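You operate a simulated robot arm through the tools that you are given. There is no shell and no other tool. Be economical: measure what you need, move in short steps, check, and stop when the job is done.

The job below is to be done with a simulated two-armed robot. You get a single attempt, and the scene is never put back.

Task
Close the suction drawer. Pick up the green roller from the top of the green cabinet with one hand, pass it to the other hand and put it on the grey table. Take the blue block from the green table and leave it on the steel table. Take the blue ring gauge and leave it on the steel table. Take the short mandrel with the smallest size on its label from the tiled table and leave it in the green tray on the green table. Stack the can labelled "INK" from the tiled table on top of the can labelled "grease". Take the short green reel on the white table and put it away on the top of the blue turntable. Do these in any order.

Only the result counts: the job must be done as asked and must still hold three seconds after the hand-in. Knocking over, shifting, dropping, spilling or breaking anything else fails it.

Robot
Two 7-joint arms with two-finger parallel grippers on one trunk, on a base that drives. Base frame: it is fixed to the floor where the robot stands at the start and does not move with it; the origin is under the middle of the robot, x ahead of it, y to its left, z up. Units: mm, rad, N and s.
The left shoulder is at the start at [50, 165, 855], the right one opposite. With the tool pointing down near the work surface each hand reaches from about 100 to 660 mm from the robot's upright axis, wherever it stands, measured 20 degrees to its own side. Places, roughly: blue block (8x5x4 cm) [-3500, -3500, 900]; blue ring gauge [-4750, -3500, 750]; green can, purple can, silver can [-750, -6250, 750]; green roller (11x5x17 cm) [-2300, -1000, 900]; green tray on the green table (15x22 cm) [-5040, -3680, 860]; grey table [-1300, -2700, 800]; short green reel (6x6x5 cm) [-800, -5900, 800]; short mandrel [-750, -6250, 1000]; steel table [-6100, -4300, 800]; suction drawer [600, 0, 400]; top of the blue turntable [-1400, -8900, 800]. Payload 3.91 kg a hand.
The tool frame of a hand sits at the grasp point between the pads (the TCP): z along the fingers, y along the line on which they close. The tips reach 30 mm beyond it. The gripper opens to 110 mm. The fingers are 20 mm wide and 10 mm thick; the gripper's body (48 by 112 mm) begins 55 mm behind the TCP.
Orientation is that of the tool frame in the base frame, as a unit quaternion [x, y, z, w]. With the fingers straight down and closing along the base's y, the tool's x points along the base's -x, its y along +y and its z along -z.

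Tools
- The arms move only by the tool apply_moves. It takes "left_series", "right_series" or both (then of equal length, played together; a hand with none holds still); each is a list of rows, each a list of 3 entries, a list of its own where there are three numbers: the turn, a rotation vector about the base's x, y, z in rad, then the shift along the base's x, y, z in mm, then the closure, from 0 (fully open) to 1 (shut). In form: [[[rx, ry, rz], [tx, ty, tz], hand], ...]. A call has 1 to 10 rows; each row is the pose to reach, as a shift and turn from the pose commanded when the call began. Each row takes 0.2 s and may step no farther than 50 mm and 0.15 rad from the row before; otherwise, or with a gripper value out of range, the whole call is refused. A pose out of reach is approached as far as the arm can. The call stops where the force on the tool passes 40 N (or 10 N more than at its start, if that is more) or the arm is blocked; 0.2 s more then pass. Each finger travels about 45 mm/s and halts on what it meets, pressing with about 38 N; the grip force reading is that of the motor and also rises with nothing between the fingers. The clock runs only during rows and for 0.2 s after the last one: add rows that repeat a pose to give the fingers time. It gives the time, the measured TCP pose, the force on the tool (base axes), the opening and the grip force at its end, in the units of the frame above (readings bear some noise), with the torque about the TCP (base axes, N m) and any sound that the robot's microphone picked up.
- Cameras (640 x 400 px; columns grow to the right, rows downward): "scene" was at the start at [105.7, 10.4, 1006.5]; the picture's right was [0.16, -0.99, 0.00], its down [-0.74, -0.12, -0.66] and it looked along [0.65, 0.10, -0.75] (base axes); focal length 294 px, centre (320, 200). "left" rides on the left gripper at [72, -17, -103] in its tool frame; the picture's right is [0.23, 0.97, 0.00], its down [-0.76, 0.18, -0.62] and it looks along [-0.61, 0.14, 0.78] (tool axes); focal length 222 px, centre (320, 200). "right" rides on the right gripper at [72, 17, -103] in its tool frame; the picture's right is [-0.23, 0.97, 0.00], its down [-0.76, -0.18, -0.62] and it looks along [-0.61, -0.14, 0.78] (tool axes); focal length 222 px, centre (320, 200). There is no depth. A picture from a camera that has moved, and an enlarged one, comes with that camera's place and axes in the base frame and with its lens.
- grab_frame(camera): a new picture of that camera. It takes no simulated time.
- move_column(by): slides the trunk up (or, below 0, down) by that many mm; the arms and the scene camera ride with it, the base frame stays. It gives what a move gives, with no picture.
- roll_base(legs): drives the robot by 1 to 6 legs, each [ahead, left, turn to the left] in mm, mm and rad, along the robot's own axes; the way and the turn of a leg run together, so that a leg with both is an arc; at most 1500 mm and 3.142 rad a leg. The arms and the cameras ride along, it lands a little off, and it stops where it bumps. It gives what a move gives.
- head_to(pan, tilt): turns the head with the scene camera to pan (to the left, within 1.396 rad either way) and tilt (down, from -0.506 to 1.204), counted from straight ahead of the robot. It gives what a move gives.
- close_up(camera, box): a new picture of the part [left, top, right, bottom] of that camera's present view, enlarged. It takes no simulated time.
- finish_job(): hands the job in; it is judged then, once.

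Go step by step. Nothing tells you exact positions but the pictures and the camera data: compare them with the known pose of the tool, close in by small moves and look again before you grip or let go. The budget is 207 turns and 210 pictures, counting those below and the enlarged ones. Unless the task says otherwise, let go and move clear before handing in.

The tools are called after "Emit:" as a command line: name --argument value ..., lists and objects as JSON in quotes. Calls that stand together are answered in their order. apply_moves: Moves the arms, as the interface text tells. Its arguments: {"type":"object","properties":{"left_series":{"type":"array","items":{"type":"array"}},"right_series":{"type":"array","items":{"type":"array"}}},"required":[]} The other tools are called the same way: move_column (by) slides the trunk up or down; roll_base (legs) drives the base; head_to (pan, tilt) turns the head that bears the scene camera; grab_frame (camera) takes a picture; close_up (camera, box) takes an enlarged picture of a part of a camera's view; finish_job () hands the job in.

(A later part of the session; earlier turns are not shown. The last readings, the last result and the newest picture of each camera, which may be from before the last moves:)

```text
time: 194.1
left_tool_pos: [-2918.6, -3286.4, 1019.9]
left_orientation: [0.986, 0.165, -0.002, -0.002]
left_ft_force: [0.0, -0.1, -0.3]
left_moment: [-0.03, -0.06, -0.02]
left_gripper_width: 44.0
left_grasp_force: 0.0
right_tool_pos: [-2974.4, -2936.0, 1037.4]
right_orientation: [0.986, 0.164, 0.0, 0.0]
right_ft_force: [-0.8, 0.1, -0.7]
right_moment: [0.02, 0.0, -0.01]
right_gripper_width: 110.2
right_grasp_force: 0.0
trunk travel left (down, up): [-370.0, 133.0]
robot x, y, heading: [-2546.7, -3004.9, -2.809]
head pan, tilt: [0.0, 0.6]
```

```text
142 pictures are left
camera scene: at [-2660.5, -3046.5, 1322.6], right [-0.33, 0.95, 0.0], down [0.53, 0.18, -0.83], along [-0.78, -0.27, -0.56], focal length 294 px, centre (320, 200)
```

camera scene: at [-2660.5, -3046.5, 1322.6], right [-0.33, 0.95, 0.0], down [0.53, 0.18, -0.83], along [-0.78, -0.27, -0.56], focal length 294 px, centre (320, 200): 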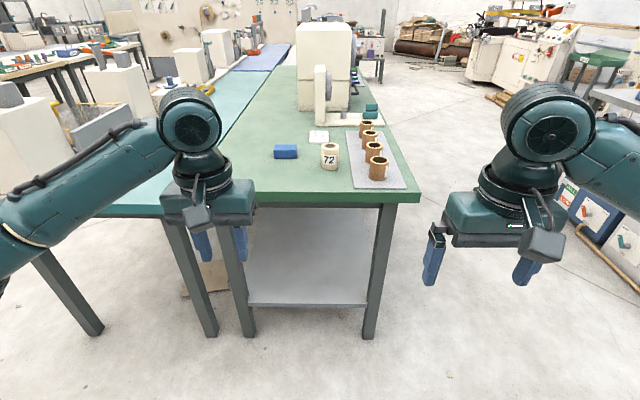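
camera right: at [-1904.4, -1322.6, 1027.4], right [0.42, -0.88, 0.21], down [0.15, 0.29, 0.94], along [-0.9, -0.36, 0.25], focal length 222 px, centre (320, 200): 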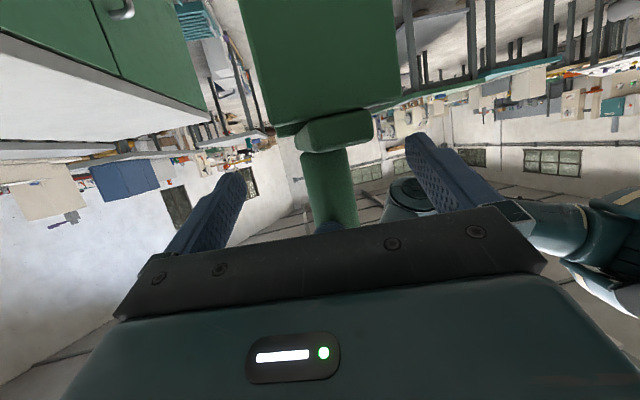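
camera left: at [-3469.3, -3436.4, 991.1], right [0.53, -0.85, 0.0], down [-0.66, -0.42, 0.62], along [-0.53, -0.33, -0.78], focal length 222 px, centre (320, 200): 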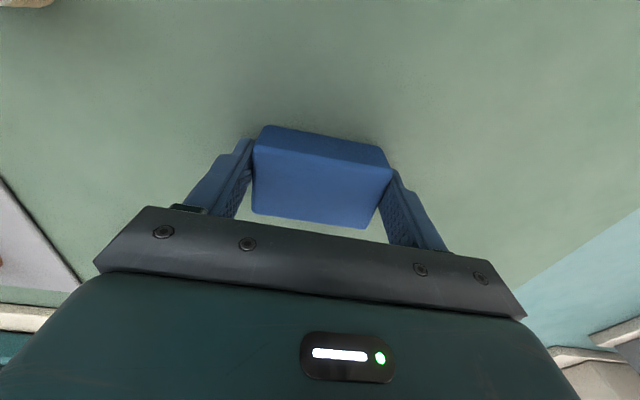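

The block is still in its place; it slipped at the lift. I'll return and grip it across its 5 cm side instead, fully closed, and lift slowly.

Emit:
roll_base --legs '[[447, 0, 0]]'

Emit:
apply_moves --left_series '[[[0, 0, -0.15], [-20, -4, 0], 0], [[0, 0, -0.3], [-40, -8, 0], 0], [[0, 0, -0.45], [-60, -12, 0], 0], [[0, 0, -0.6], [-80, -16, 0], 0], [[0, 0, -0.75], [-100, -20, 0], 0], [[0, 0, -0.9], [-120, -25, 0], 0], [[0, 0, -1.05], [-140, -30, -10], 0], [[0, 0, -1.2], [-160, -35, -20], 0], [[0, 0, -1.35], [-180, -40, -30], 0], [[0, 0, -1.5], [-192, -41, -35], 0]]'

Emit:
grab_frame --camera "left"

Emit:
grab_frame --camera "scene"

```text
time: 196.8
left_tool_pos: [-3345.0, -3428.9, 1019.0]
left_orientation: [0.987, 0.161, -0.002, -0.001]
left_ft_force: [-0.2, 0.2, -0.8]
left_moment: [-0.03, -0.04, 0.02]
left_gripper_width: 43.8
left_grasp_force: 0.1
right_tool_pos: [-3398.8, -3077.8, 1037.2]
right_orientation: [0.987, 0.161, 0.0, -0.001]
right_ft_force: [-0.4, 0.3, -0.3]
right_moment: [0.01, 0.03, -0.01]
right_gripper_width: 110.1
right_grasp_force: 0.1
trunk travel left (down, up): [-370.0, 133.0]
robot x, y, heading: [-2974.9, -3147.7, -2.82]
head pan, tilt: [0.0, 0.6]
```

```text
time: 199.0
left_tool_pos: [-3538.3, -3468.8, 981.9]
left_orientation: [0.832, -0.555, 0.0, -0.001]
left_ft_force: [0.0, -0.2, -0.7]
left_moment: [-0.02, -0.02, -0.03]
left_gripper_width: 109.8
left_grasp_force: 0.1
right_tool_pos: [-3398.7, -3077.6, 1036.0]
right_orientation: [0.987, 0.161, 0.0, 0.0]
right_ft_force: [-0.8, -0.5, 0.5]
right_moment: [0.03, 0.03, -0.05]
right_gripper_width: 109.9
right_grasp_force: 0.2
trunk travel left (down, up): [-370.0, 133.0]
robot x, y, heading: [-2974.4, -3151.7, -2.823]
head pan, tilt: [0.0, 0.6]
```

```text
141 pictures are left
camera left: at [-3495.2, -3529.9, 1086.6], right [-0.81, -0.58, 0.0], down [-0.46, 0.63, 0.62], along [-0.36, 0.51, -0.78], focal length 222 px, centre (320, 200)
```

left: 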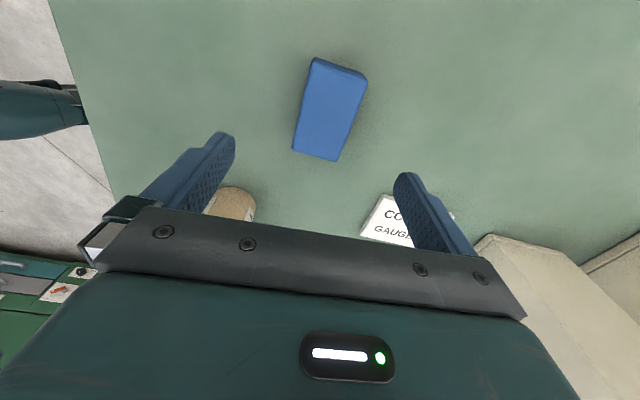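

```text
140 pictures are left
camera scene: at [-3085.7, -3189.4, 1322.6], right [-0.32, 0.95, 0.0], down [0.54, 0.18, -0.83], along [-0.78, -0.26, -0.56], focal length 294 px, centre (320, 200)
```

scene: 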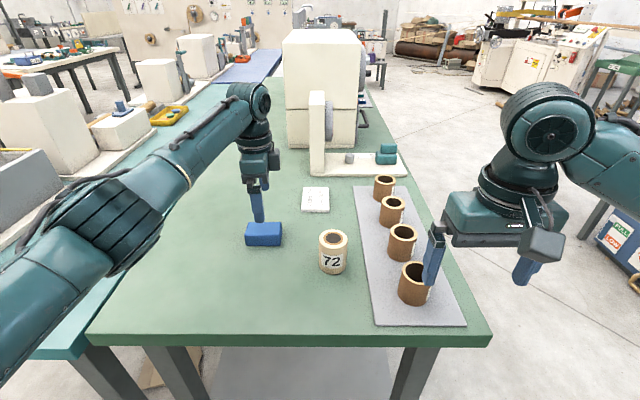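

The tool is aligned with the block's short side; the centre is about [-3536,-3479]. I'll descend, close fully and lift slowly.

Emit:
apply_moves --left_series '[[[0, 0, 0], [2, -10, -25], 0], [[0, 0, 0], [2, -10, -50], 0], [[0, 0, 0], [2, -10, -72], 0], [[0, 0, 0], [2, -10, -86], 0], [[0, 0, 0], [2, -10, -95], 0], [[0, 0, 0], [2, -10, -95], 0.5], [[0, 0, 0], [2, -10, -95], 1], [[0, 0, 0], [2, -10, -95], 1], [[0, 0, 0], [2, -10, -95], 1], [[0, 0, 0], [2, -10, -95], 1]]'

Emit:
apply_moves --left_series '[[[0, 0, 0], [0, 0, 3], 1], [[0, 0, 0], [0, 0, 8], 1], [[0, 0, 0], [0, 0, 16], 1], [[0, 0, 0], [0, 0, 26], 1], [[0, 0, 0], [0, 0, 38], 1]]'

Emit:
grab_frame --camera "left"

```text
time: 201.2
left_tool_pos: [-3535.2, -3478.6, 887.2]
left_orientation: [0.832, -0.555, -0.001, -0.002]
left_ft_force: [-0.4, 0.2, 0.0]
left_moment: [0.01, 0.04, 0.02]
left_gripper_width: 50.5
left_grasp_force: 38.0
right_tool_pos: [-3398.6, -3077.5, 1036.9]
right_orientation: [0.987, 0.162, 0.0, 0.0]
right_ft_force: [-0.4, -0.8, 0.4]
right_moment: [-0.01, 0.07, 0.02]
right_gripper_width: 110.0
right_grasp_force: 0.1
trunk travel left (down, up): [-370.0, 133.0]
robot x, y, heading: [-2974.3, -3151.1, -2.819]
head pan, tilt: [0.0, 0.6]
```

```text
time: 202.4
left_tool_pos: [-3535.1, -3480.0, 926.8]
left_orientation: [0.832, -0.554, -0.001, -0.003]
left_ft_force: [-0.5, 0.2, -0.8]
left_moment: [-0.01, -0.01, -0.02]
left_gripper_width: 50.2
left_grasp_force: 37.8
right_tool_pos: [-3397.7, -3077.0, 1037.0]
right_orientation: [0.987, 0.162, 0.0, 0.0]
right_ft_force: [0.7, 0.8, -0.1]
right_moment: [0.05, 0.01, 0.01]
right_gripper_width: 109.7
right_grasp_force: 0.0
trunk travel left (down, up): [-370.0, 133.0]
robot x, y, heading: [-2975.0, -3153.3, -2.818]
head pan, tilt: [0.0, 0.6]
```

```text
139 pictures are left
camera left: at [-3492.4, -3540.2, 1030.0], right [-0.81, -0.58, 0.0], down [-0.46, 0.63, 0.62], along [-0.36, 0.51, -0.78], focal length 222 px, centre (320, 200)
```

left: 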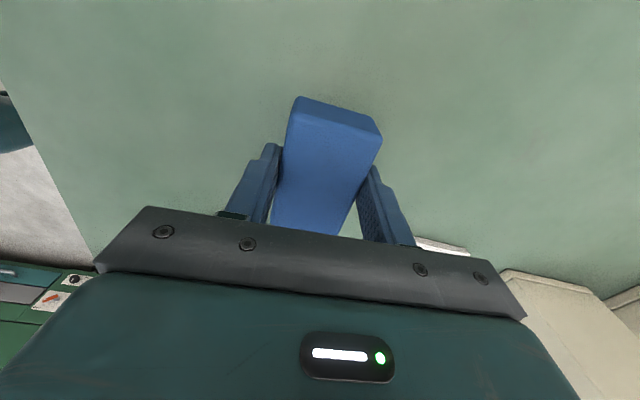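

Held firmly this time (50 mm). I'll lift, tuck, and drive round to the table's right side facing the ring gauge area.

Emit:
apply_moves --left_series '[[[0, 0, 0], [0, 0, 20], 1], [[0, 0, 0], [0, 0, 45], 1], [[0, 0, 0], [10, 2, 70], 1], [[0, 0, 0], [35, 8, 95], 1], [[0, 0, 0], [65, 15, 110], 1], [[0, 0, 0], [95, 22, 110], 1], [[0, 0, 0], [130, 35, 110], 1], [[0, 0, 0], [165, 45, 110], 1], [[0, 0, 0], [190, 50, 110], 1]]'

Emit:
roll_base --legs '[[-450, 0, 0], [0, -1000, 0], [1060, 0, 0], [1060, 0, 0], [0, 0, 1.57]]'

Emit:
head_to --pan 0 --tilt 0.5

Emit:
grab_frame --camera "scene"

```text
time: 204.4
left_tool_pos: [-3345.5, -3428.5, 1038.3]
left_orientation: [0.833, -0.554, 0.0, -0.003]
left_ft_force: [-0.1, -0.6, -1.3]
left_moment: [0.0, -0.07, 0.02]
left_gripper_width: 50.4
left_grasp_force: 38.1
right_tool_pos: [-3398.6, -3077.2, 1037.9]
right_orientation: [0.987, 0.161, 0.0, 0.0]
right_ft_force: [0.4, -0.2, -0.2]
right_moment: [-0.03, -0.01, -0.04]
right_gripper_width: 110.3
right_grasp_force: 0.0
trunk travel left (down, up): [-370.0, 133.0]
robot x, y, heading: [-2973.6, -3152.3, -2.819]
head pan, tilt: [0.0, 0.6]
```

```text
time: 229.8
left_tool_pos: [-4605.6, -3115.1, 1038.4]
left_orientation: [0.984, 0.177, -0.002, -0.002]
left_ft_force: [0.1, -0.3, -2.0]
left_moment: [0.03, 0.04, -0.02]
left_gripper_width: 49.6
left_grasp_force: 37.9
right_tool_pos: [-4957.7, -3153.7, 1037.6]
right_orientation: [0.599, 0.801, 0.0, 0.0]
right_ft_force: [-1.2, 0.1, -0.7]
right_moment: [0.0, -0.01, 0.02]
right_gripper_width: 109.8
right_grasp_force: 0.1
trunk travel left (down, up): [-370.0, 133.0]
robot x, y, heading: [-4872.2, -2731.5, -1.286]
head pan, tilt: [0.0, 0.6]
```

```text
time: 230.4
left_tool_pos: [-4605.3, -3115.5, 1037.9]
left_orientation: [0.984, 0.177, -0.002, -0.002]
left_ft_force: [-0.7, -0.8, -1.4]
left_moment: [-0.02, 0.0, 0.03]
left_gripper_width: 49.6
left_grasp_force: 37.7
right_tool_pos: [-4959.0, -3154.7, 1036.5]
right_orientation: [0.598, 0.801, 0.001, 0.0]
right_ft_force: [-0.8, 0.0, -0.1]
right_moment: [0.01, 0.01, 0.04]
right_gripper_width: 110.1
right_grasp_force: 0.0
trunk travel left (down, up): [-370.0, 133.0]
robot x, y, heading: [-4868.6, -2732.7, -1.288]
head pan, tilt: [0.0, 0.499]
```

```text
138 pictures are left
camera scene: at [-4836.2, -2850.0, 1331.6], right [-0.96, -0.28, 0.0], down [-0.13, 0.46, -0.88], along [0.25, -0.84, -0.48], focal length 294 px, centre (320, 200)
```

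scene: 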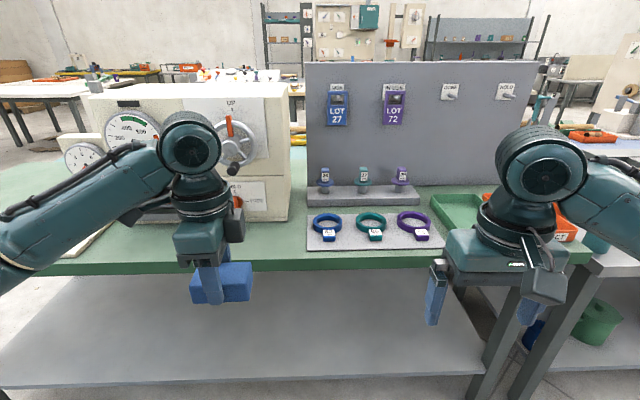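

I see three ring gauges on a plate (blue, teal, purple) with a plug rack behind, and the green tray to the right. I'll zoom in.

Emit:
close_up --camera "scene" --box '[290, 150, 490, 275]'

```text
3.20 times, centred on (390, 212) of scene
camera zoom: at [-4836.2, -2850.0, 1331.6], right [-0.96, -0.28, 0.0], down [-0.13, 0.46, -0.88], along [0.25, -0.84, -0.48], focal length 941 px, centre (96, 160)
```

zoom: 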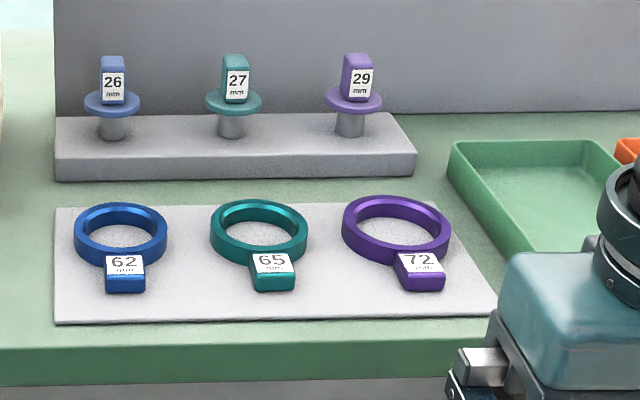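

The blue ring gauge (62 mm) is at about [-4658,-3523]. I'll tuck the left hand back, shift left 130 and ahead 280, and look with the right hand camera.

Emit:
apply_moves --left_series '[[[0, 0, 0], [-7, 24, 0], 1], [[0, 0, 0], [-14, 48, 0], 1], [[0, 0, 0], [-21, 72, 0], 1], [[0, 0, 0], [-28, 96, 0], 1]]'

Emit:
roll_base --legs '[[0, 130, 0], [280, 0, 0]]'

Emit:
head_to --pan -0.1 --tilt 0.7

Emit:
grab_frame --camera "scene"

Emit:
grab_frame --camera "right"

```text
time: 231.4
left_tool_pos: [-4632.8, -3018.1, 1038.9]
left_orientation: [0.984, 0.178, -0.002, -0.001]
left_ft_force: [-0.1, -0.6, -1.0]
left_moment: [-0.01, -0.02, 0.0]
left_gripper_width: 49.6
left_grasp_force: 38.3
right_tool_pos: [-4958.4, -3153.7, 1037.6]
right_orientation: [0.599, 0.801, -0.001, 0.0]
right_ft_force: [-0.2, 0.1, 0.4]
right_moment: [0.02, -0.01, 0.0]
right_gripper_width: 110.3
right_grasp_force: 0.1
trunk travel left (down, up): [-370.0, 133.0]
robot x, y, heading: [-4868.1, -2733.6, -1.288]
head pan, tilt: [0.0, 0.499]
```

```text
time: 234.8
left_tool_pos: [-4431.8, -3252.8, 1037.6]
left_orientation: [0.984, 0.176, -0.003, -0.001]
left_ft_force: [0.1, -0.8, -1.4]
left_moment: [-0.01, 0.03, -0.01]
left_gripper_width: 49.4
left_grasp_force: 38.4
right_tool_pos: [-4755.4, -3388.7, 1036.8]
right_orientation: [0.601, 0.8, 0.001, 0.0]
right_ft_force: [0.2, 0.5, 0.5]
right_moment: [-0.04, 0.01, 0.02]
right_gripper_width: 109.9
right_grasp_force: 0.1
trunk travel left (down, up): [-370.0, 133.0]
robot x, y, heading: [-4665.6, -2964.0, -1.29]
head pan, tilt: [0.0, 0.499]
```

```text
time: 235.5
left_tool_pos: [-4431.6, -3253.0, 1037.2]
left_orientation: [0.984, 0.177, -0.001, -0.002]
left_ft_force: [-0.8, -0.3, -0.3]
left_moment: [0.0, 0.01, -0.02]
left_gripper_width: 49.5
left_grasp_force: 38.5
right_tool_pos: [-4756.8, -3386.6, 1037.3]
right_orientation: [0.6, 0.8, 0.001, 0.0]
right_ft_force: [0.0, 0.0, 0.1]
right_moment: [0.01, -0.02, 0.0]
right_gripper_width: 110.2
right_grasp_force: 0.0
trunk travel left (down, up): [-370.0, 133.0]
robot x, y, heading: [-4666.4, -2962.4, -1.287]
head pan, tilt: [-0.099, 0.7]
```

```text
136 pictures are left
camera scene: at [-4643.8, -3078.6, 1314.0], right [-0.98, -0.18, 0.0], down [-0.12, 0.63, -0.77], along [0.14, -0.75, -0.64], focal length 294 px, centre (320, 200)
```

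scene: 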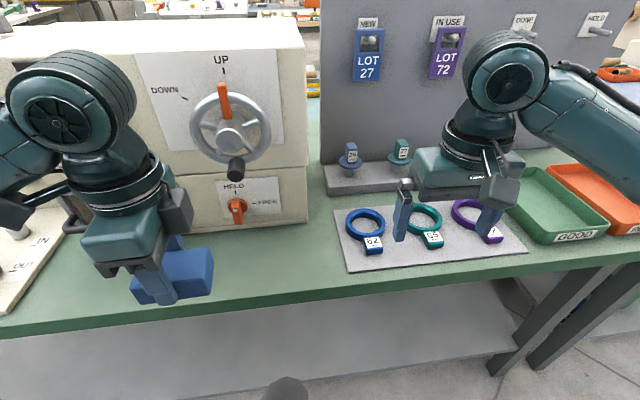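

```text
135 pictures are left
camera right: at [-4761.1, -3312.2, 1140.7], right [1.0, 0.05, 0.0], down [0.04, -0.78, 0.62], along [0.03, -0.62, -0.78], focal length 222 px, centre (320, 200)
```

right: 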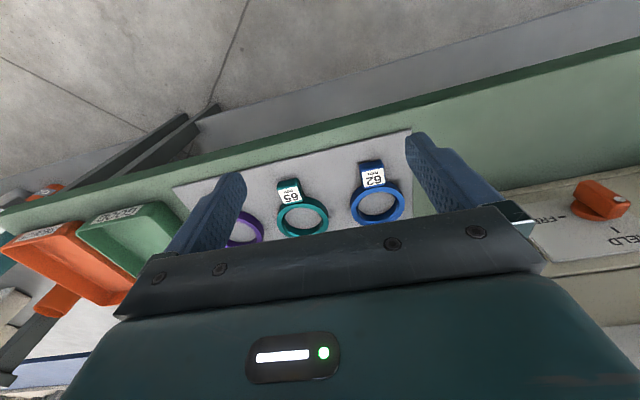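

Triangulation gives the blue ring at about [-4660,-3531,875]. I'll hover the right hand over it.

Emit:
apply_moves --right_series '[[[0, 0, 0], [24, -36, 0], 0], [[0, 0, 0], [48, -72, 0], 0], [[0, 0, 0], [72, -108, -15], 0], [[0, 0, 0], [97, -144, -30], 0], [[0, 0, 0], [97, -144, -60], 0]]'

Emit:
grab_frame --camera "right"

```text
time: 236.7
left_tool_pos: [-4431.7, -3251.5, 1038.1]
left_orientation: [0.984, 0.176, -0.002, -0.001]
left_ft_force: [-1.0, -0.2, -1.4]
left_moment: [-0.02, -0.03, 0.0]
left_gripper_width: 49.7
left_grasp_force: 37.9
right_tool_pos: [-4661.5, -3530.6, 976.6]
right_orientation: [0.6, 0.8, 0.0, 0.0]
right_ft_force: [-0.2, -0.3, 0.2]
right_moment: [-0.01, -0.01, 0.01]
right_gripper_width: 110.2
right_grasp_force: 0.1
trunk travel left (down, up): [-370.0, 133.0]
robot x, y, heading: [-4667.8, -2966.7, -1.292]
head pan, tilt: [-0.099, 0.7]
```

```text
134 pictures are left
camera right: at [-4665.9, -3455.1, 1079.8], right [1.0, 0.05, 0.0], down [0.04, -0.78, 0.62], along [0.03, -0.62, -0.78], focal length 222 px, centre (320, 200)
```

right: 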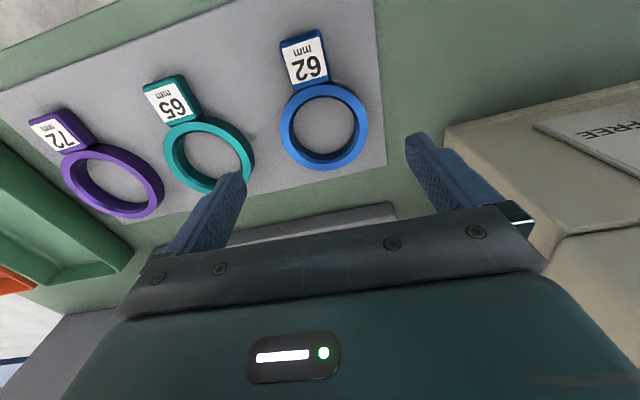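

Centred within 3 mm. I'll narrow the opening slightly, descend and close.

Emit:
apply_moves --right_series '[[[0, 0, 0], [3, 2, -25], 0.08], [[0, 0, 0], [3, 2, -50], 0.08], [[0, 0, 0], [3, 2, -70], 0.08], [[0, 0, 0], [3, 2, -80], 0.08], [[0, 0, 0], [3, 2, -85], 0.08], [[0, 0, 0], [3, 2, -85], 0.3], [[0, 0, 0], [3, 2, -85], 0.6], [[0, 0, 0], [3, 2, -85], 0.6], [[0, 0, 0], [3, 2, -85], 0.6]]'

Emit:
grab_frame --camera "right"

Emit:
close_up --camera "scene" --box '[310, 130, 550, 280]'

```text
time: 238.7
left_tool_pos: [-4432.0, -3252.5, 1037.8]
left_orientation: [0.984, 0.176, -0.002, -0.001]
left_ft_force: [-0.3, -0.2, -1.4]
left_moment: [-0.02, 0.02, -0.02]
left_gripper_width: 49.7
left_grasp_force: 37.8
right_tool_pos: [-4656.8, -3527.6, 891.5]
right_orientation: [0.6, 0.8, 0.0, 0.001]
right_ft_force: [0.9, 1.3, -0.4]
right_moment: [0.0, 0.02, 0.0]
right_gripper_width: 79.9
right_grasp_force: 37.8
trunk travel left (down, up): [-370.0, 133.0]
robot x, y, heading: [-4664.3, -2965.7, -1.287]
head pan, tilt: [-0.099, 0.7]
```

```text
133 pictures are left
camera right: at [-4661.3, -3454.0, 995.1], right [1.0, 0.05, 0.0], down [0.04, -0.78, 0.62], along [0.03, -0.62, -0.78], focal length 222 px, centre (320, 200)
```

right: 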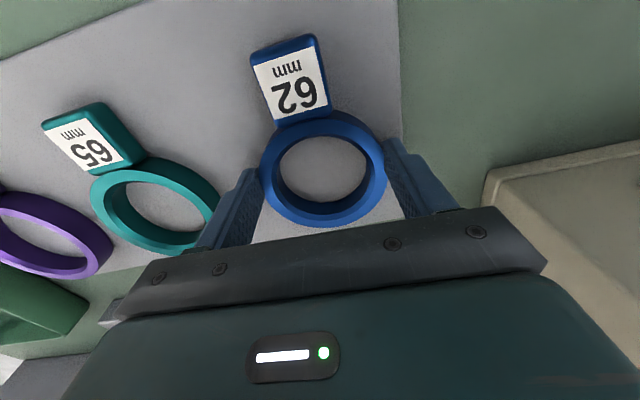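

```text
2.67 times, centred on (430, 205) of scene
camera zoom: at [-4643.8, -3078.7, 1313.9], right [-0.98, -0.18, 0.0], down [-0.12, 0.63, -0.76], along [0.14, -0.75, -0.64], focal length 784 px, centre (27, 187)
```

zoom: 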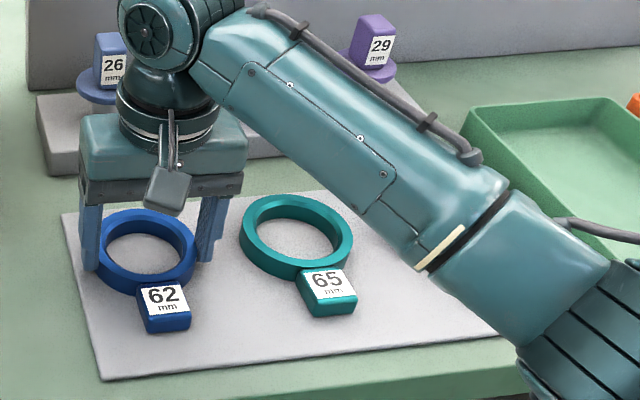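

The ring is gripped across its diameter (80 mm). I'll lift it gently and check.

Emit:
apply_moves --right_series '[[[0, 0, 0], [0, 0, 1], 1], [[0, 0, 0], [0, 0, 3], 1], [[0, 0, 0], [0, 0, 7], 1], [[0, 0, 0], [0, 0, 13], 1], [[0, 0, 0], [0, 0, 20], 1], [[0, 0, 0], [0, 0, 30], 1], [[0, 0, 0], [0, 0, 42], 1]]'

Emit:
grab_frame --camera "right"

```text
time: 240.3
left_tool_pos: [-4432.1, -3252.5, 1037.7]
left_orientation: [0.984, 0.176, -0.002, -0.002]
left_ft_force: [0.5, -0.4, -1.5]
left_moment: [0.01, -0.02, 0.0]
left_gripper_width: 49.6
left_grasp_force: 38.2
right_tool_pos: [-4655.9, -3528.9, 932.9]
right_orientation: [0.599, 0.8, 0.0, 0.0]
right_ft_force: [0.1, -0.4, -1.7]
right_moment: [-0.07, 0.0, 0.01]
right_gripper_width: 79.5
right_grasp_force: 38.2
trunk travel left (down, up): [-370.0, 133.0]
robot x, y, heading: [-4669.4, -2965.1, -1.294]
head pan, tilt: [-0.099, 0.7]
```

```text
131 pictures are left
camera right: at [-4661.4, -3454.1, 1037.2], right [1.0, 0.05, 0.0], down [0.04, -0.78, 0.62], along [0.03, -0.62, -0.78], focal length 222 px, centre (320, 200)
```

right: 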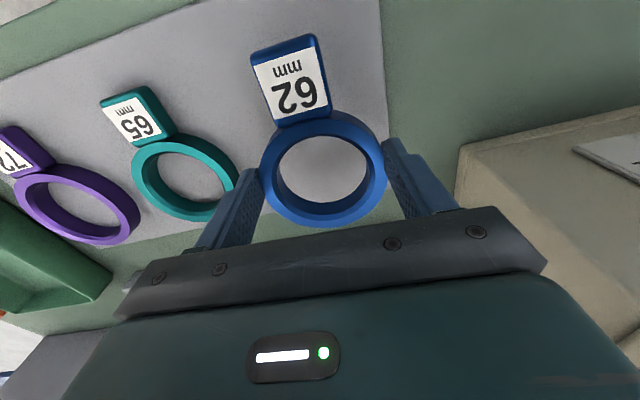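

The ring is held. I'll raise it, tuck in, back away and turn along the lane to find the steel table.

Emit:
apply_moves --right_series '[[[0, 0, 0], [0, 3, 20], 1], [[0, 0, 0], [-5, 15, 45], 1], [[0, 0, 0], [-15, 35, 75], 1], [[0, 0, 0], [-30, 60, 105], 1], [[0, 0, 0], [-45, 90, 115], 1], [[0, 0, 0], [-60, 120, 115], 1], [[0, 0, 0], [-75, 145, 115], 1]]'

Emit:
roll_base --legs '[[-450, 0, 0], [0, 0, -1.4]]'

Emit:
head_to --pan 0.2 --tilt 0.25

Emit:
grab_frame --camera "scene"

```text
time: 241.9
left_tool_pos: [-4431.8, -3250.9, 1038.5]
left_orientation: [0.984, 0.177, -0.002, -0.001]
left_ft_force: [0.2, -0.2, -2.0]
left_moment: [0.0, -0.05, 0.05]
left_gripper_width: 49.9
left_grasp_force: 38.0
right_tool_pos: [-4733.4, -3384.7, 1049.7]
right_orientation: [0.6, 0.8, 0.0, 0.0]
right_ft_force: [0.3, 0.9, -2.4]
right_moment: [-0.05, -0.01, 0.01]
right_gripper_width: 79.6
right_grasp_force: 37.9
trunk travel left (down, up): [-370.0, 133.0]
robot x, y, heading: [-4667.2, -2965.6, -1.291]
head pan, tilt: [-0.099, 0.7]
```

```text
time: 248.1
left_tool_pos: [-5037.1, -2808.8, 1039.1]
left_orientation: [0.865, -0.501, 0.0, -0.004]
left_ft_force: [0.4, 0.0, -2.7]
left_moment: [-0.02, -0.02, 0.04]
left_gripper_width: 49.6
left_grasp_force: 38.0
right_tool_pos: [-5217.3, -2534.8, 1049.6]
right_orientation: [0.975, 0.224, 0.0, 0.0]
right_ft_force: [0.6, 0.2, -1.4]
right_moment: [0.01, 0.0, 0.0]
right_gripper_width: 79.4
right_grasp_force: 38.1
trunk travel left (down, up): [-370.0, 133.0]
robot x, y, heading: [-4792.2, -2533.9, -2.692]
head pan, tilt: [-0.099, 0.7]
```

```text
time: 249.0
left_tool_pos: [-5035.9, -2809.7, 1037.7]
left_orientation: [0.865, -0.501, -0.001, -0.003]
left_ft_force: [0.0, 1.9, -1.1]
left_moment: [0.0, 0.01, 0.0]
left_gripper_width: 49.6
left_grasp_force: 37.8
right_tool_pos: [-5218.7, -2534.4, 1049.6]
right_orientation: [0.974, 0.225, 0.0, 0.0]
right_ft_force: [0.3, 0.1, -1.4]
right_moment: [-0.01, 0.04, 0.01]
right_gripper_width: 79.4
right_grasp_force: 38.0
trunk travel left (down, up): [-370.0, 133.0]
robot x, y, heading: [-4788.9, -2531.1, -2.686]
head pan, tilt: [0.201, 0.25]
```

```text
130 pictures are left
camera scene: at [-4894.3, -2601.3, 1354.7], right [-0.61, 0.8, 0.0], down [0.2, 0.15, -0.97], along [-0.77, -0.59, -0.25], focal length 294 px, centre (320, 200)
```

scene: 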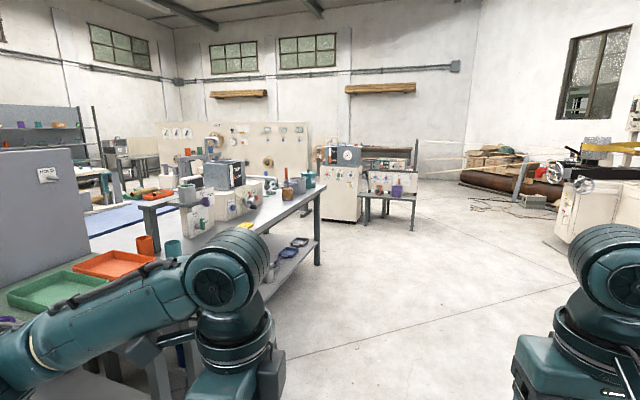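

Emit:
close_up --camera "scene" --box '[130, 120, 350, 260]'

```text
2.86 times, centred on (240, 190) of scene
camera zoom: at [-4894.3, -2601.3, 1354.7], right [-0.61, 0.8, 0.0], down [0.2, 0.15, -0.97], along [-0.77, -0.59, -0.25], focal length 840 px, centre (549, 229)
```

zoom: 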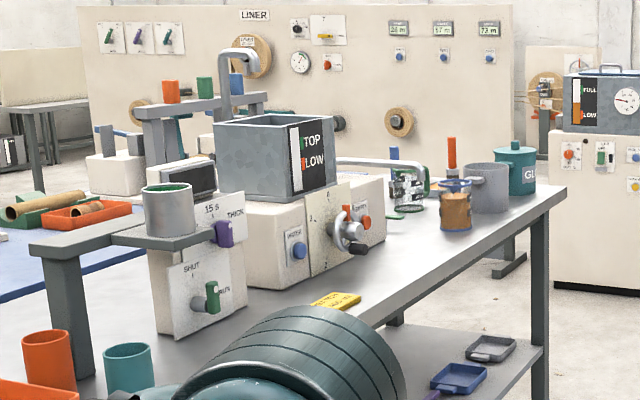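

The steel table's front strip has free space near [-6215,-3920]. I'll drive there and face it.

Emit:
roll_base --legs '[[0, 0, -0.124], [900, 0, 0], [880, 0, 0], [0, 0, 1.565]]'

Emit:
head_to --pan 0 --tilt 0.5

Emit:
grab_frame --camera "scene"

```text
time: 262.3
left_tool_pos: [-6218.2, -3374.2, 1038.9]
left_orientation: [0.982, 0.189, -0.002, -0.002]
left_ft_force: [0.8, -0.2, -0.6]
left_moment: [-0.01, -0.02, -0.01]
left_gripper_width: 49.7
left_grasp_force: 38.0
right_tool_pos: [-6518.1, -3513.7, 1049.6]
right_orientation: [0.591, 0.807, 0.001, 0.0]
right_ft_force: [0.9, -0.2, -2.0]
right_moment: [-0.01, -0.03, 0.0]
right_gripper_width: 79.4
right_grasp_force: 37.7
trunk travel left (down, up): [-370.0, 133.0]
robot x, y, heading: [-6462.6, -3094.7, -1.267]
head pan, tilt: [0.201, 0.25]
```

```text
time: 263.1
left_tool_pos: [-6218.1, -3374.1, 1038.3]
left_orientation: [0.982, 0.188, -0.001, -0.001]
left_ft_force: [0.0, -0.3, -2.2]
left_moment: [-0.01, 0.01, 0.02]
left_gripper_width: 49.4
left_grasp_force: 38.0
right_tool_pos: [-6516.9, -3515.8, 1050.6]
right_orientation: [0.59, 0.808, -0.001, 0.0]
right_ft_force: [0.2, 0.1, -1.7]
right_moment: [0.0, -0.01, 0.0]
right_gripper_width: 79.4
right_grasp_force: 37.7
trunk travel left (down, up): [-370.0, 133.0]
robot x, y, heading: [-6459.8, -3091.2, -1.263]
head pan, tilt: [0.0, 0.499]
```

```text
128 pictures are left
camera scene: at [-6425.3, -3209.7, 1331.7], right [-0.95, -0.3, 0.0], down [-0.14, 0.46, -0.88], along [0.27, -0.84, -0.48], focal length 294 px, centre (320, 200)
```

scene: 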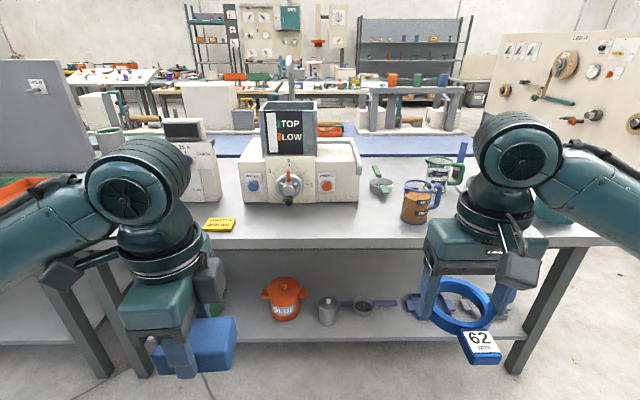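

The front strip of the steel table is free between the yellow tag and the cans. I'll move 395 mm ahead and take a closer look.

Emit:
roll_base --legs '[[395, 0, 0]]'

Emit:
head_to --pan 0 --tilt 0.75

Emit:
grab_frame --camera "scene"

Emit:
grab_frame --camera "right"

```text
time: 265.6
left_tool_pos: [-6097.6, -3757.8, 1036.9]
left_orientation: [0.982, 0.189, -0.002, -0.001]
left_ft_force: [-1.0, 0.4, -1.6]
left_moment: [0.02, -0.02, 0.0]
left_gripper_width: 49.5
left_grasp_force: 38.1
right_tool_pos: [-6395.5, -3899.0, 1048.7]
right_orientation: [0.59, 0.807, -0.001, 0.0]
right_ft_force: [-0.3, -0.2, -1.5]
right_moment: [-0.02, -0.02, -0.02]
right_gripper_width: 79.6
right_grasp_force: 38.2
trunk travel left (down, up): [-370.0, 133.0]
robot x, y, heading: [-6339.5, -3473.1, -1.267]
head pan, tilt: [0.0, 0.499]
```

```text
time: 266.3
left_tool_pos: [-6097.1, -3758.0, 1038.6]
left_orientation: [0.982, 0.188, -0.002, -0.001]
left_ft_force: [0.5, -0.3, -1.3]
left_moment: [-0.02, 0.0, 0.01]
left_gripper_width: 49.5
left_grasp_force: 38.0
right_tool_pos: [-6395.0, -3898.3, 1048.7]
right_orientation: [0.59, 0.807, 0.0, 0.001]
right_ft_force: [-0.2, -0.1, -1.5]
right_moment: [-0.05, -0.01, -0.01]
right_gripper_width: 79.6
right_grasp_force: 38.3
trunk travel left (down, up): [-370.0, 133.0]
robot x, y, heading: [-6338.3, -3478.1, -1.261]
head pan, tilt: [0.0, 0.75]
```

```text
127 pictures are left
camera scene: at [-6306.1, -3585.5, 1309.7], right [-0.95, -0.3, 0.0], down [-0.21, 0.65, -0.73], along [0.22, -0.7, -0.68], focal length 294 px, centre (320, 200)
```

scene: 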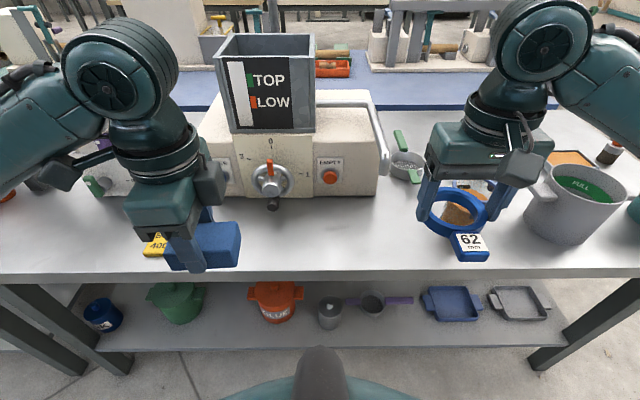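

```text
126 pictures are left
camera right: at [-6401.4, -3823.9, 1153.1], right [1.0, 0.08, 0.0], down [0.06, -0.78, 0.62], along [0.05, -0.62, -0.78], focal length 222 px, centre (320, 200)
```

right: 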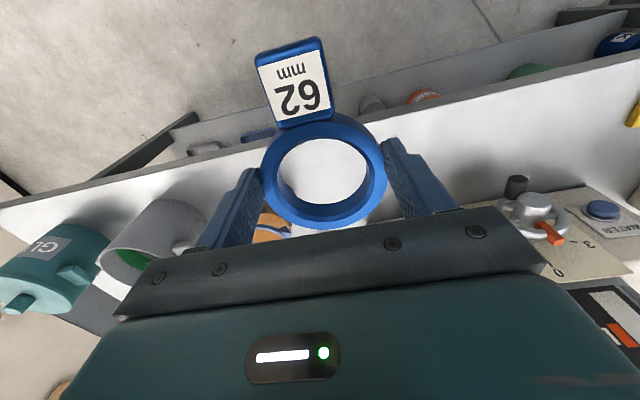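

The strip in front of the mixer is free. I'll move the block to the left part and the ring to the right part, lowering to about 70 mm above the top.

Emit:
apply_moves --left_series '[[[0, 0, 0], [14, -18, -10], 1], [[0, 0, 0], [28, -36, -25], 1], [[0, 0, 0], [42, -54, -40], 1], [[0, 0, 0], [56, -72, -60], 1], [[0, 0, 0], [70, -91, -80], 1], [[0, 0, 0], [82, -109, -100], 1]]' --right_series '[[[0, 0, 0], [24, -15, -10], 1], [[0, 0, 0], [48, -30, -25], 1], [[0, 0, 0], [72, -45, -40], 1], [[0, 0, 0], [97, -60, -60], 1], [[0, 0, 0], [121, -74, -85], 1], [[0, 0, 0], [146, -88, -110], 1]]'

Emit:
grab_frame --camera "scene"

Emit:
grab_frame --camera "right"

Emit:
grab_frame --camera "left"

```text
time: 267.7
left_tool_pos: [-6013.7, -3866.1, 937.8]
left_orientation: [0.982, 0.188, -0.001, -0.001]
left_ft_force: [-0.3, 0.2, -0.9]
left_moment: [0.0, 0.01, 0.01]
left_gripper_width: 49.3
left_grasp_force: 38.1
right_tool_pos: [-6247.1, -3988.3, 940.1]
right_orientation: [0.59, 0.807, 0.001, -0.001]
right_ft_force: [0.3, 0.4, -1.1]
right_moment: [-0.02, -0.02, -0.01]
right_gripper_width: 79.4
right_grasp_force: 37.6
trunk travel left (down, up): [-370.0, 133.0]
robot x, y, heading: [-6336.3, -3475.3, -1.266]
head pan, tilt: [0.0, 0.75]
```

```text
125 pictures are left
camera scene: at [-6305.5, -3585.9, 1309.6], right [-0.95, -0.3, 0.0], down [-0.21, 0.65, -0.73], along [0.22, -0.7, -0.68], focal length 294 px, centre (320, 200)
```

scene: 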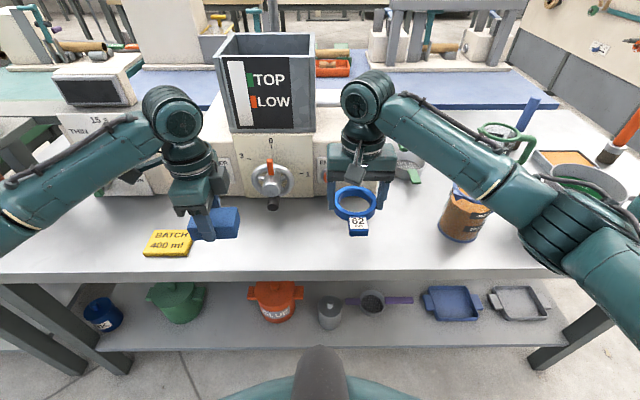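

```text
124 pictures are left
camera right: at [-6253.7, -3914.0, 1043.9], right [1.0, 0.08, 0.0], down [0.06, -0.78, 0.62], along [0.05, -0.62, -0.78], focal length 222 px, centre (320, 200)
```

right: 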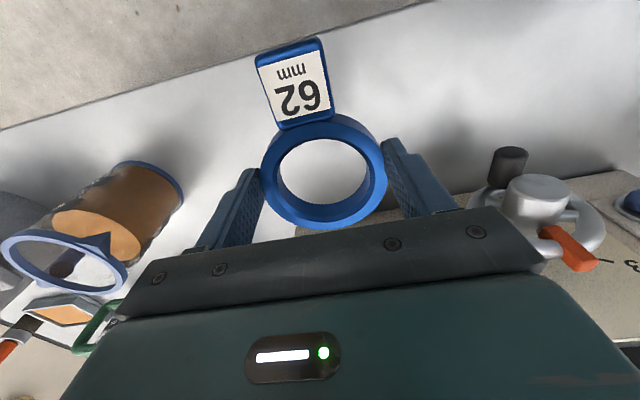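

```text
123 pictures are left
camera left: at [-5952.9, -3823.9, 1040.1], right [0.57, -0.82, 0.0], down [-0.64, -0.45, 0.62], along [-0.51, -0.35, -0.78], focal length 222 px, centre (320, 200)
```

left: 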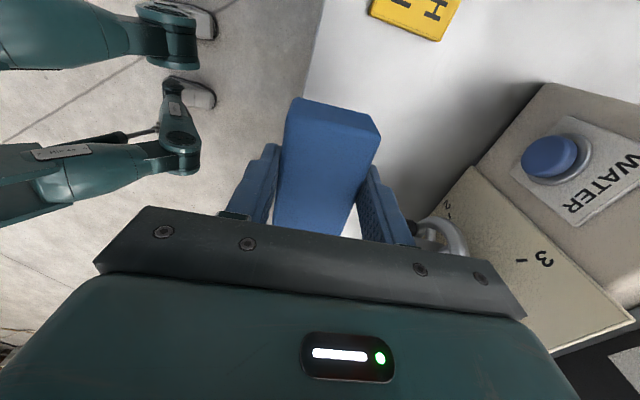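

Combining the views, the steel top is at z≈800 and its front edge 449 mm ahead, so I must place deeper. I'll move both hands forward, then lower to just above the surface.

Emit:
apply_moves --left_series '[[[0, 0, 0], [9, -27, 0], 1], [[0, 0, 0], [17, -54, 0], 1], [[0, 0, 0], [25, -81, 0], 1], [[0, 0, 0], [25, -81, -20], 1], [[0, 0, 0], [25, -81, -40], 1], [[0, 0, 0], [25, -81, -60], 1], [[0, 0, 0], [25, -81, -80], 1]]' --right_series '[[[0, 0, 0], [6, -18, 0], 1], [[0, 0, 0], [11, -36, 0], 1], [[0, 0, 0], [16, -52, 0], 1], [[0, 0, 0], [16, -52, -20], 1], [[0, 0, 0], [16, -52, -40], 1], [[0, 0, 0], [16, -52, -60], 1], [[0, 0, 0], [16, -52, -80], 1]]'

Emit:
grab_frame --camera "scene"

Emit:
grab_frame --camera "left"

```text
time: 268.1
left_tool_pos: [-6007.9, -3887.7, 937.4]
left_orientation: [0.982, 0.188, -0.001, -0.002]
left_ft_force: [-0.9, 0.0, -1.9]
left_moment: [0.02, 0.03, -0.02]
left_gripper_width: 49.5
left_grasp_force: 37.3
right_tool_pos: [-6245.3, -3997.0, 941.1]
right_orientation: [0.593, 0.805, 0.001, -0.009]
right_ft_force: [-6.1, 9.5, 1.7]
right_moment: [-0.69, -0.16, -0.57]
right_gripper_width: 79.5
right_grasp_force: 38.0
trunk travel left (down, up): [-370.0, 133.0]
robot x, y, heading: [-6337.9, -3475.2, -1.267]
head pan, tilt: [0.0, 0.75]
stopped in row 2 (right hand): the force on the tool passed its limit at 61 N (the readings are from after the stop); the commanded pose is now the measured one
```

```text
122 pictures are left
camera scene: at [-6306.9, -3583.8, 1309.9], right [-0.95, -0.3, 0.0], down [-0.21, 0.65, -0.73], along [0.22, -0.7, -0.68], focal length 294 px, centre (320, 200)
```

scene: 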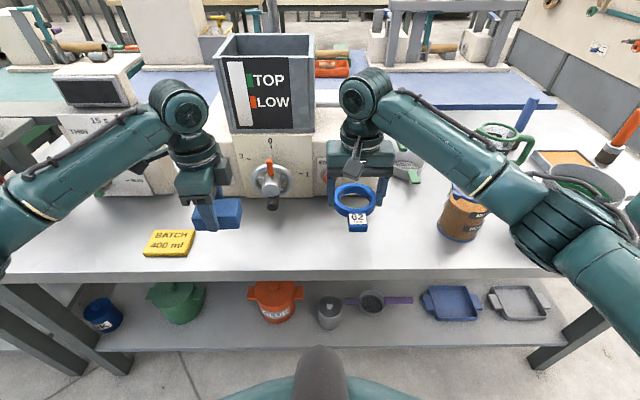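

```text
121 pictures are left
camera left: at [-5946.9, -3844.6, 1040.6], right [0.57, -0.82, 0.0], down [-0.64, -0.45, 0.62], along [-0.51, -0.35, -0.78], focal length 222 px, centre (320, 200)
```

left: 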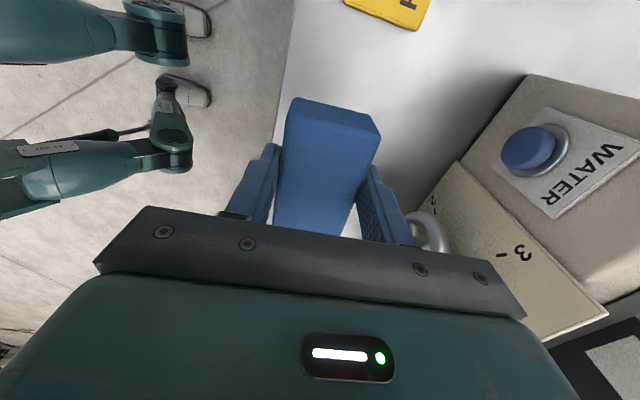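

The right hand touched the mixer's front (likely its knob). I'll back it off and inspect.

Emit:
apply_moves --right_series '[[[0, 0, 0], [-6, 18, 0], 1], [[0, 0, 0], [-12, 37, 0], 1], [[0, 0, 0], [-18, 56, 0], 1], [[0, 0, 0], [-30, 90, 0], 1], [[0, 0, 0], [-40, 120, 0], 1]]'

Emit:
close_up --camera "scene" --box '[180, 20, 440, 280]'

```text
time: 269.3
left_tool_pos: [-6007.3, -3887.8, 937.0]
left_orientation: [0.982, 0.188, -0.001, -0.003]
left_ft_force: [-1.0, 0.0, -1.3]
left_moment: [0.0, 0.0, -0.01]
left_gripper_width: 49.7
left_grasp_force: 38.0
right_tool_pos: [-6286.5, -3875.7, 938.5]
right_orientation: [0.593, 0.805, 0.001, -0.008]
right_ft_force: [-0.4, 0.5, -2.1]
right_moment: [-0.03, 0.02, 0.02]
right_gripper_width: 79.3
right_grasp_force: 38.3
trunk travel left (down, up): [-370.0, 133.0]
robot x, y, heading: [-6335.7, -3474.3, -1.268]
head pan, tilt: [0.0, 0.75]
```

```text
1.54 times, centred on (310, 150) of scene
camera zoom: at [-6306.4, -3585.1, 1309.7], right [-0.95, -0.3, 0.0], down [-0.21, 0.65, -0.73], along [0.22, -0.7, -0.68], focal length 452 px, centre (335, 277)
```

zoom: 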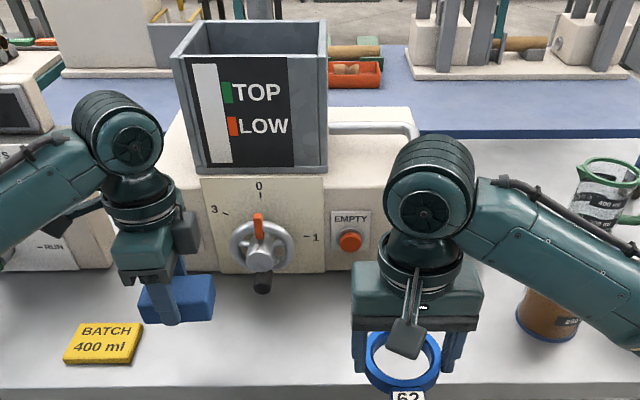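

The mixer looks unmoved; the contact was on the gripper's right side, so I'll keep the ring further left (lateral −15) and a bit nearer the edge. The block also goes a little forward.

Emit:
apply_moves --left_series '[[[0, 0, 0], [3, -9, 0], 1], [[0, 0, 0], [6, -18, 0], 1], [[0, 0, 0], [9, -27, 0], 1], [[0, 0, 0], [11, -36, 0], 1], [[0, 0, 0], [11, -36, 0], 1], [[0, 0, 0], [11, -36, 0], 1], [[0, 0, 0], [11, -36, 0], 1]]' --right_series '[[[0, 0, 0], [28, 8, 0], 1], [[0, 0, 0], [55, 17, 0], 1], [[0, 0, 0], [65, -14, 0], 1], [[0, 0, 0], [75, -45, 0], 1], [[0, 0, 0], [85, -75, 0], 1], [[0, 0, 0], [92, -100, 0], 1], [[0, 0, 0], [98, -119, 0], 1]]'

Emit:
grab_frame --camera "scene"

```text
time: 270.9
left_tool_pos: [-5995.9, -3925.6, 936.6]
left_orientation: [0.982, 0.189, -0.002, -0.001]
left_ft_force: [0.2, 0.7, -2.0]
left_moment: [-0.02, -0.01, -0.01]
left_gripper_width: 50.0
left_grasp_force: 37.6
right_tool_pos: [-6186.8, -3998.4, 938.6]
right_orientation: [0.593, 0.805, 0.002, -0.007]
right_ft_force: [0.2, 1.0, -1.7]
right_moment: [-0.01, 0.0, -0.01]
right_gripper_width: 79.5
right_grasp_force: 37.8
trunk travel left (down, up): [-370.0, 133.0]
robot x, y, heading: [-6337.3, -3479.4, -1.265]
head pan, tilt: [0.0, 0.75]
```

```text
119 pictures are left
camera scene: at [-6306.1, -3585.4, 1309.6], right [-0.95, -0.3, 0.0], down [-0.21, 0.65, -0.73], along [0.22, -0.7, -0.68], focal length 294 px, centre (320, 200)
```

scene: 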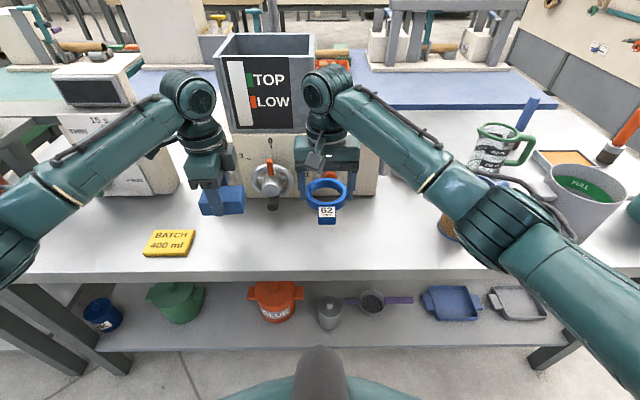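

Both hands are over the free strip without contact. I'll lower both to just above the surface.

Emit:
apply_moves --left_series '[[[0, 0, 0], [0, 0, -20], 1], [[0, 0, 0], [0, 0, -40], 1], [[0, 0, 0], [0, 0, -60], 1], [[0, 0, 0], [0, 0, -75], 1], [[0, 0, 0], [0, 0, -85], 1]]' --right_series '[[[0, 0, 0], [0, 0, -20], 1], [[0, 0, 0], [0, 0, -40], 1], [[0, 0, 0], [0, 0, -60], 1], [[0, 0, 0], [0, 0, -75], 1], [[0, 0, 0], [0, 0, -85], 1]]'

Emit:
close_up --camera "scene" --box '[160, 110, 420, 280]'

```text
time: 272.1
left_tool_pos: [-5996.3, -3923.5, 851.3]
left_orientation: [0.982, 0.188, -0.001, -0.001]
left_ft_force: [0.5, 0.1, -1.4]
left_moment: [-0.02, 0.04, -0.01]
left_gripper_width: 49.4
left_grasp_force: 37.6
right_tool_pos: [-6186.8, -3996.0, 854.3]
right_orientation: [0.593, 0.805, 0.0, -0.008]
right_ft_force: [0.6, 0.0, -2.0]
right_moment: [-0.03, -0.01, -0.04]
right_gripper_width: 79.3
right_grasp_force: 38.0
trunk travel left (down, up): [-370.0, 133.0]
robot x, y, heading: [-6340.3, -3474.0, -1.267]
head pan, tilt: [0.0, 0.75]
```

```text
2.35 times, centred on (290, 195) of scene
camera zoom: at [-6306.2, -3585.4, 1309.7], right [-0.95, -0.3, 0.0], down [-0.21, 0.65, -0.73], along [0.22, -0.7, -0.68], focal length 692 px, centre (391, 212)
```

zoom: 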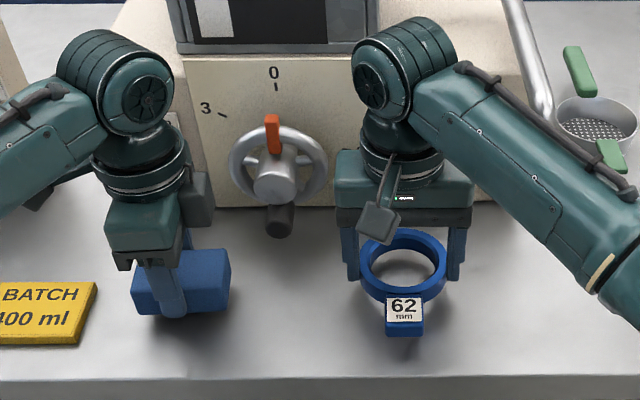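

Close to the surface. I'll continue in small steps until contact.

Emit:
apply_moves --left_series '[[[0, 0, 0], [0, 0, -5], 1], [[0, 0, 0], [0, 0, -9], 1], [[0, 0, 0], [0, 0, -12], 1], [[0, 0, 0], [0, 0, -14], 1], [[0, 0, 0], [0, 0, -16], 1], [[0, 0, 0], [0, 0, -17], 1]]' --right_series '[[[0, 0, 0], [0, 0, -6], 1], [[0, 0, 0], [0, 0, -11], 1], [[0, 0, 0], [0, 0, -14], 1], [[0, 0, 0], [0, 0, -17], 1], [[0, 0, 0], [0, 0, -19], 1], [[0, 0, 0], [0, 0, -20], 1]]'

```text
time: 273.5
left_tool_pos: [-5996.8, -3922.5, 837.9]
left_orientation: [0.982, 0.188, -0.001, -0.001]
left_ft_force: [2.3, 6.8, 17.5]
left_moment: [0.15, 0.21, -0.15]
left_gripper_width: 49.5
left_grasp_force: 38.2
right_tool_pos: [-6186.6, -3996.0, 836.8]
right_orientation: [0.594, 0.805, 0.001, -0.006]
right_ft_force: [-0.7, 0.0, -1.7]
right_moment: [-0.03, -0.01, 0.02]
right_gripper_width: 79.5
right_grasp_force: 37.9
trunk travel left (down, up): [-370.0, 133.0]
robot x, y, heading: [-6337.5, -3478.2, -1.261]
head pan, tilt: [0.0, 0.75]
```

The block touches; the ring is almost there. I'll ease and open the left, and take the ring down the last millimetres.

Emit:
apply_moves --left_series '[[[0, 0, 0], [0, 0, 2], 1], [[0, 0, 0], [0, 0, 3], 0.8], [[0, 0, 0], [0, 0, 3], 0.4], [[0, 0, 0], [0, 0, 3], 0.2], [[0, 0, 0], [0, 0, 3], 0]]' --right_series '[[[0, 0, 0], [0, 0, -1], 1], [[0, 0, 0], [0, 0, -2], 1], [[0, 0, 0], [0, 0, -3], 1], [[0, 0, 0], [0, 0, -4], 1], [[0, 0, 0], [0, 0, -5], 1]]'

```text
time: 274.7
left_tool_pos: [-5996.5, -3922.8, 839.9]
left_orientation: [0.982, 0.189, -0.003, 0.0]
left_ft_force: [-0.2, 0.5, 0.6]
left_moment: [0.0, 0.02, -0.01]
left_gripper_width: 110.0
left_grasp_force: 0.1
right_tool_pos: [-6186.2, -3997.2, 833.4]
right_orientation: [0.593, 0.805, 0.0, -0.004]
right_ft_force: [-0.6, 0.2, 32.6]
right_moment: [0.15, -0.07, 0.31]
right_gripper_width: 79.3
right_grasp_force: 38.1
trunk travel left (down, up): [-370.0, 133.0]
robot x, y, heading: [-6340.2, -3474.3, -1.263]
head pan, tilt: [0.0, 0.75]
```

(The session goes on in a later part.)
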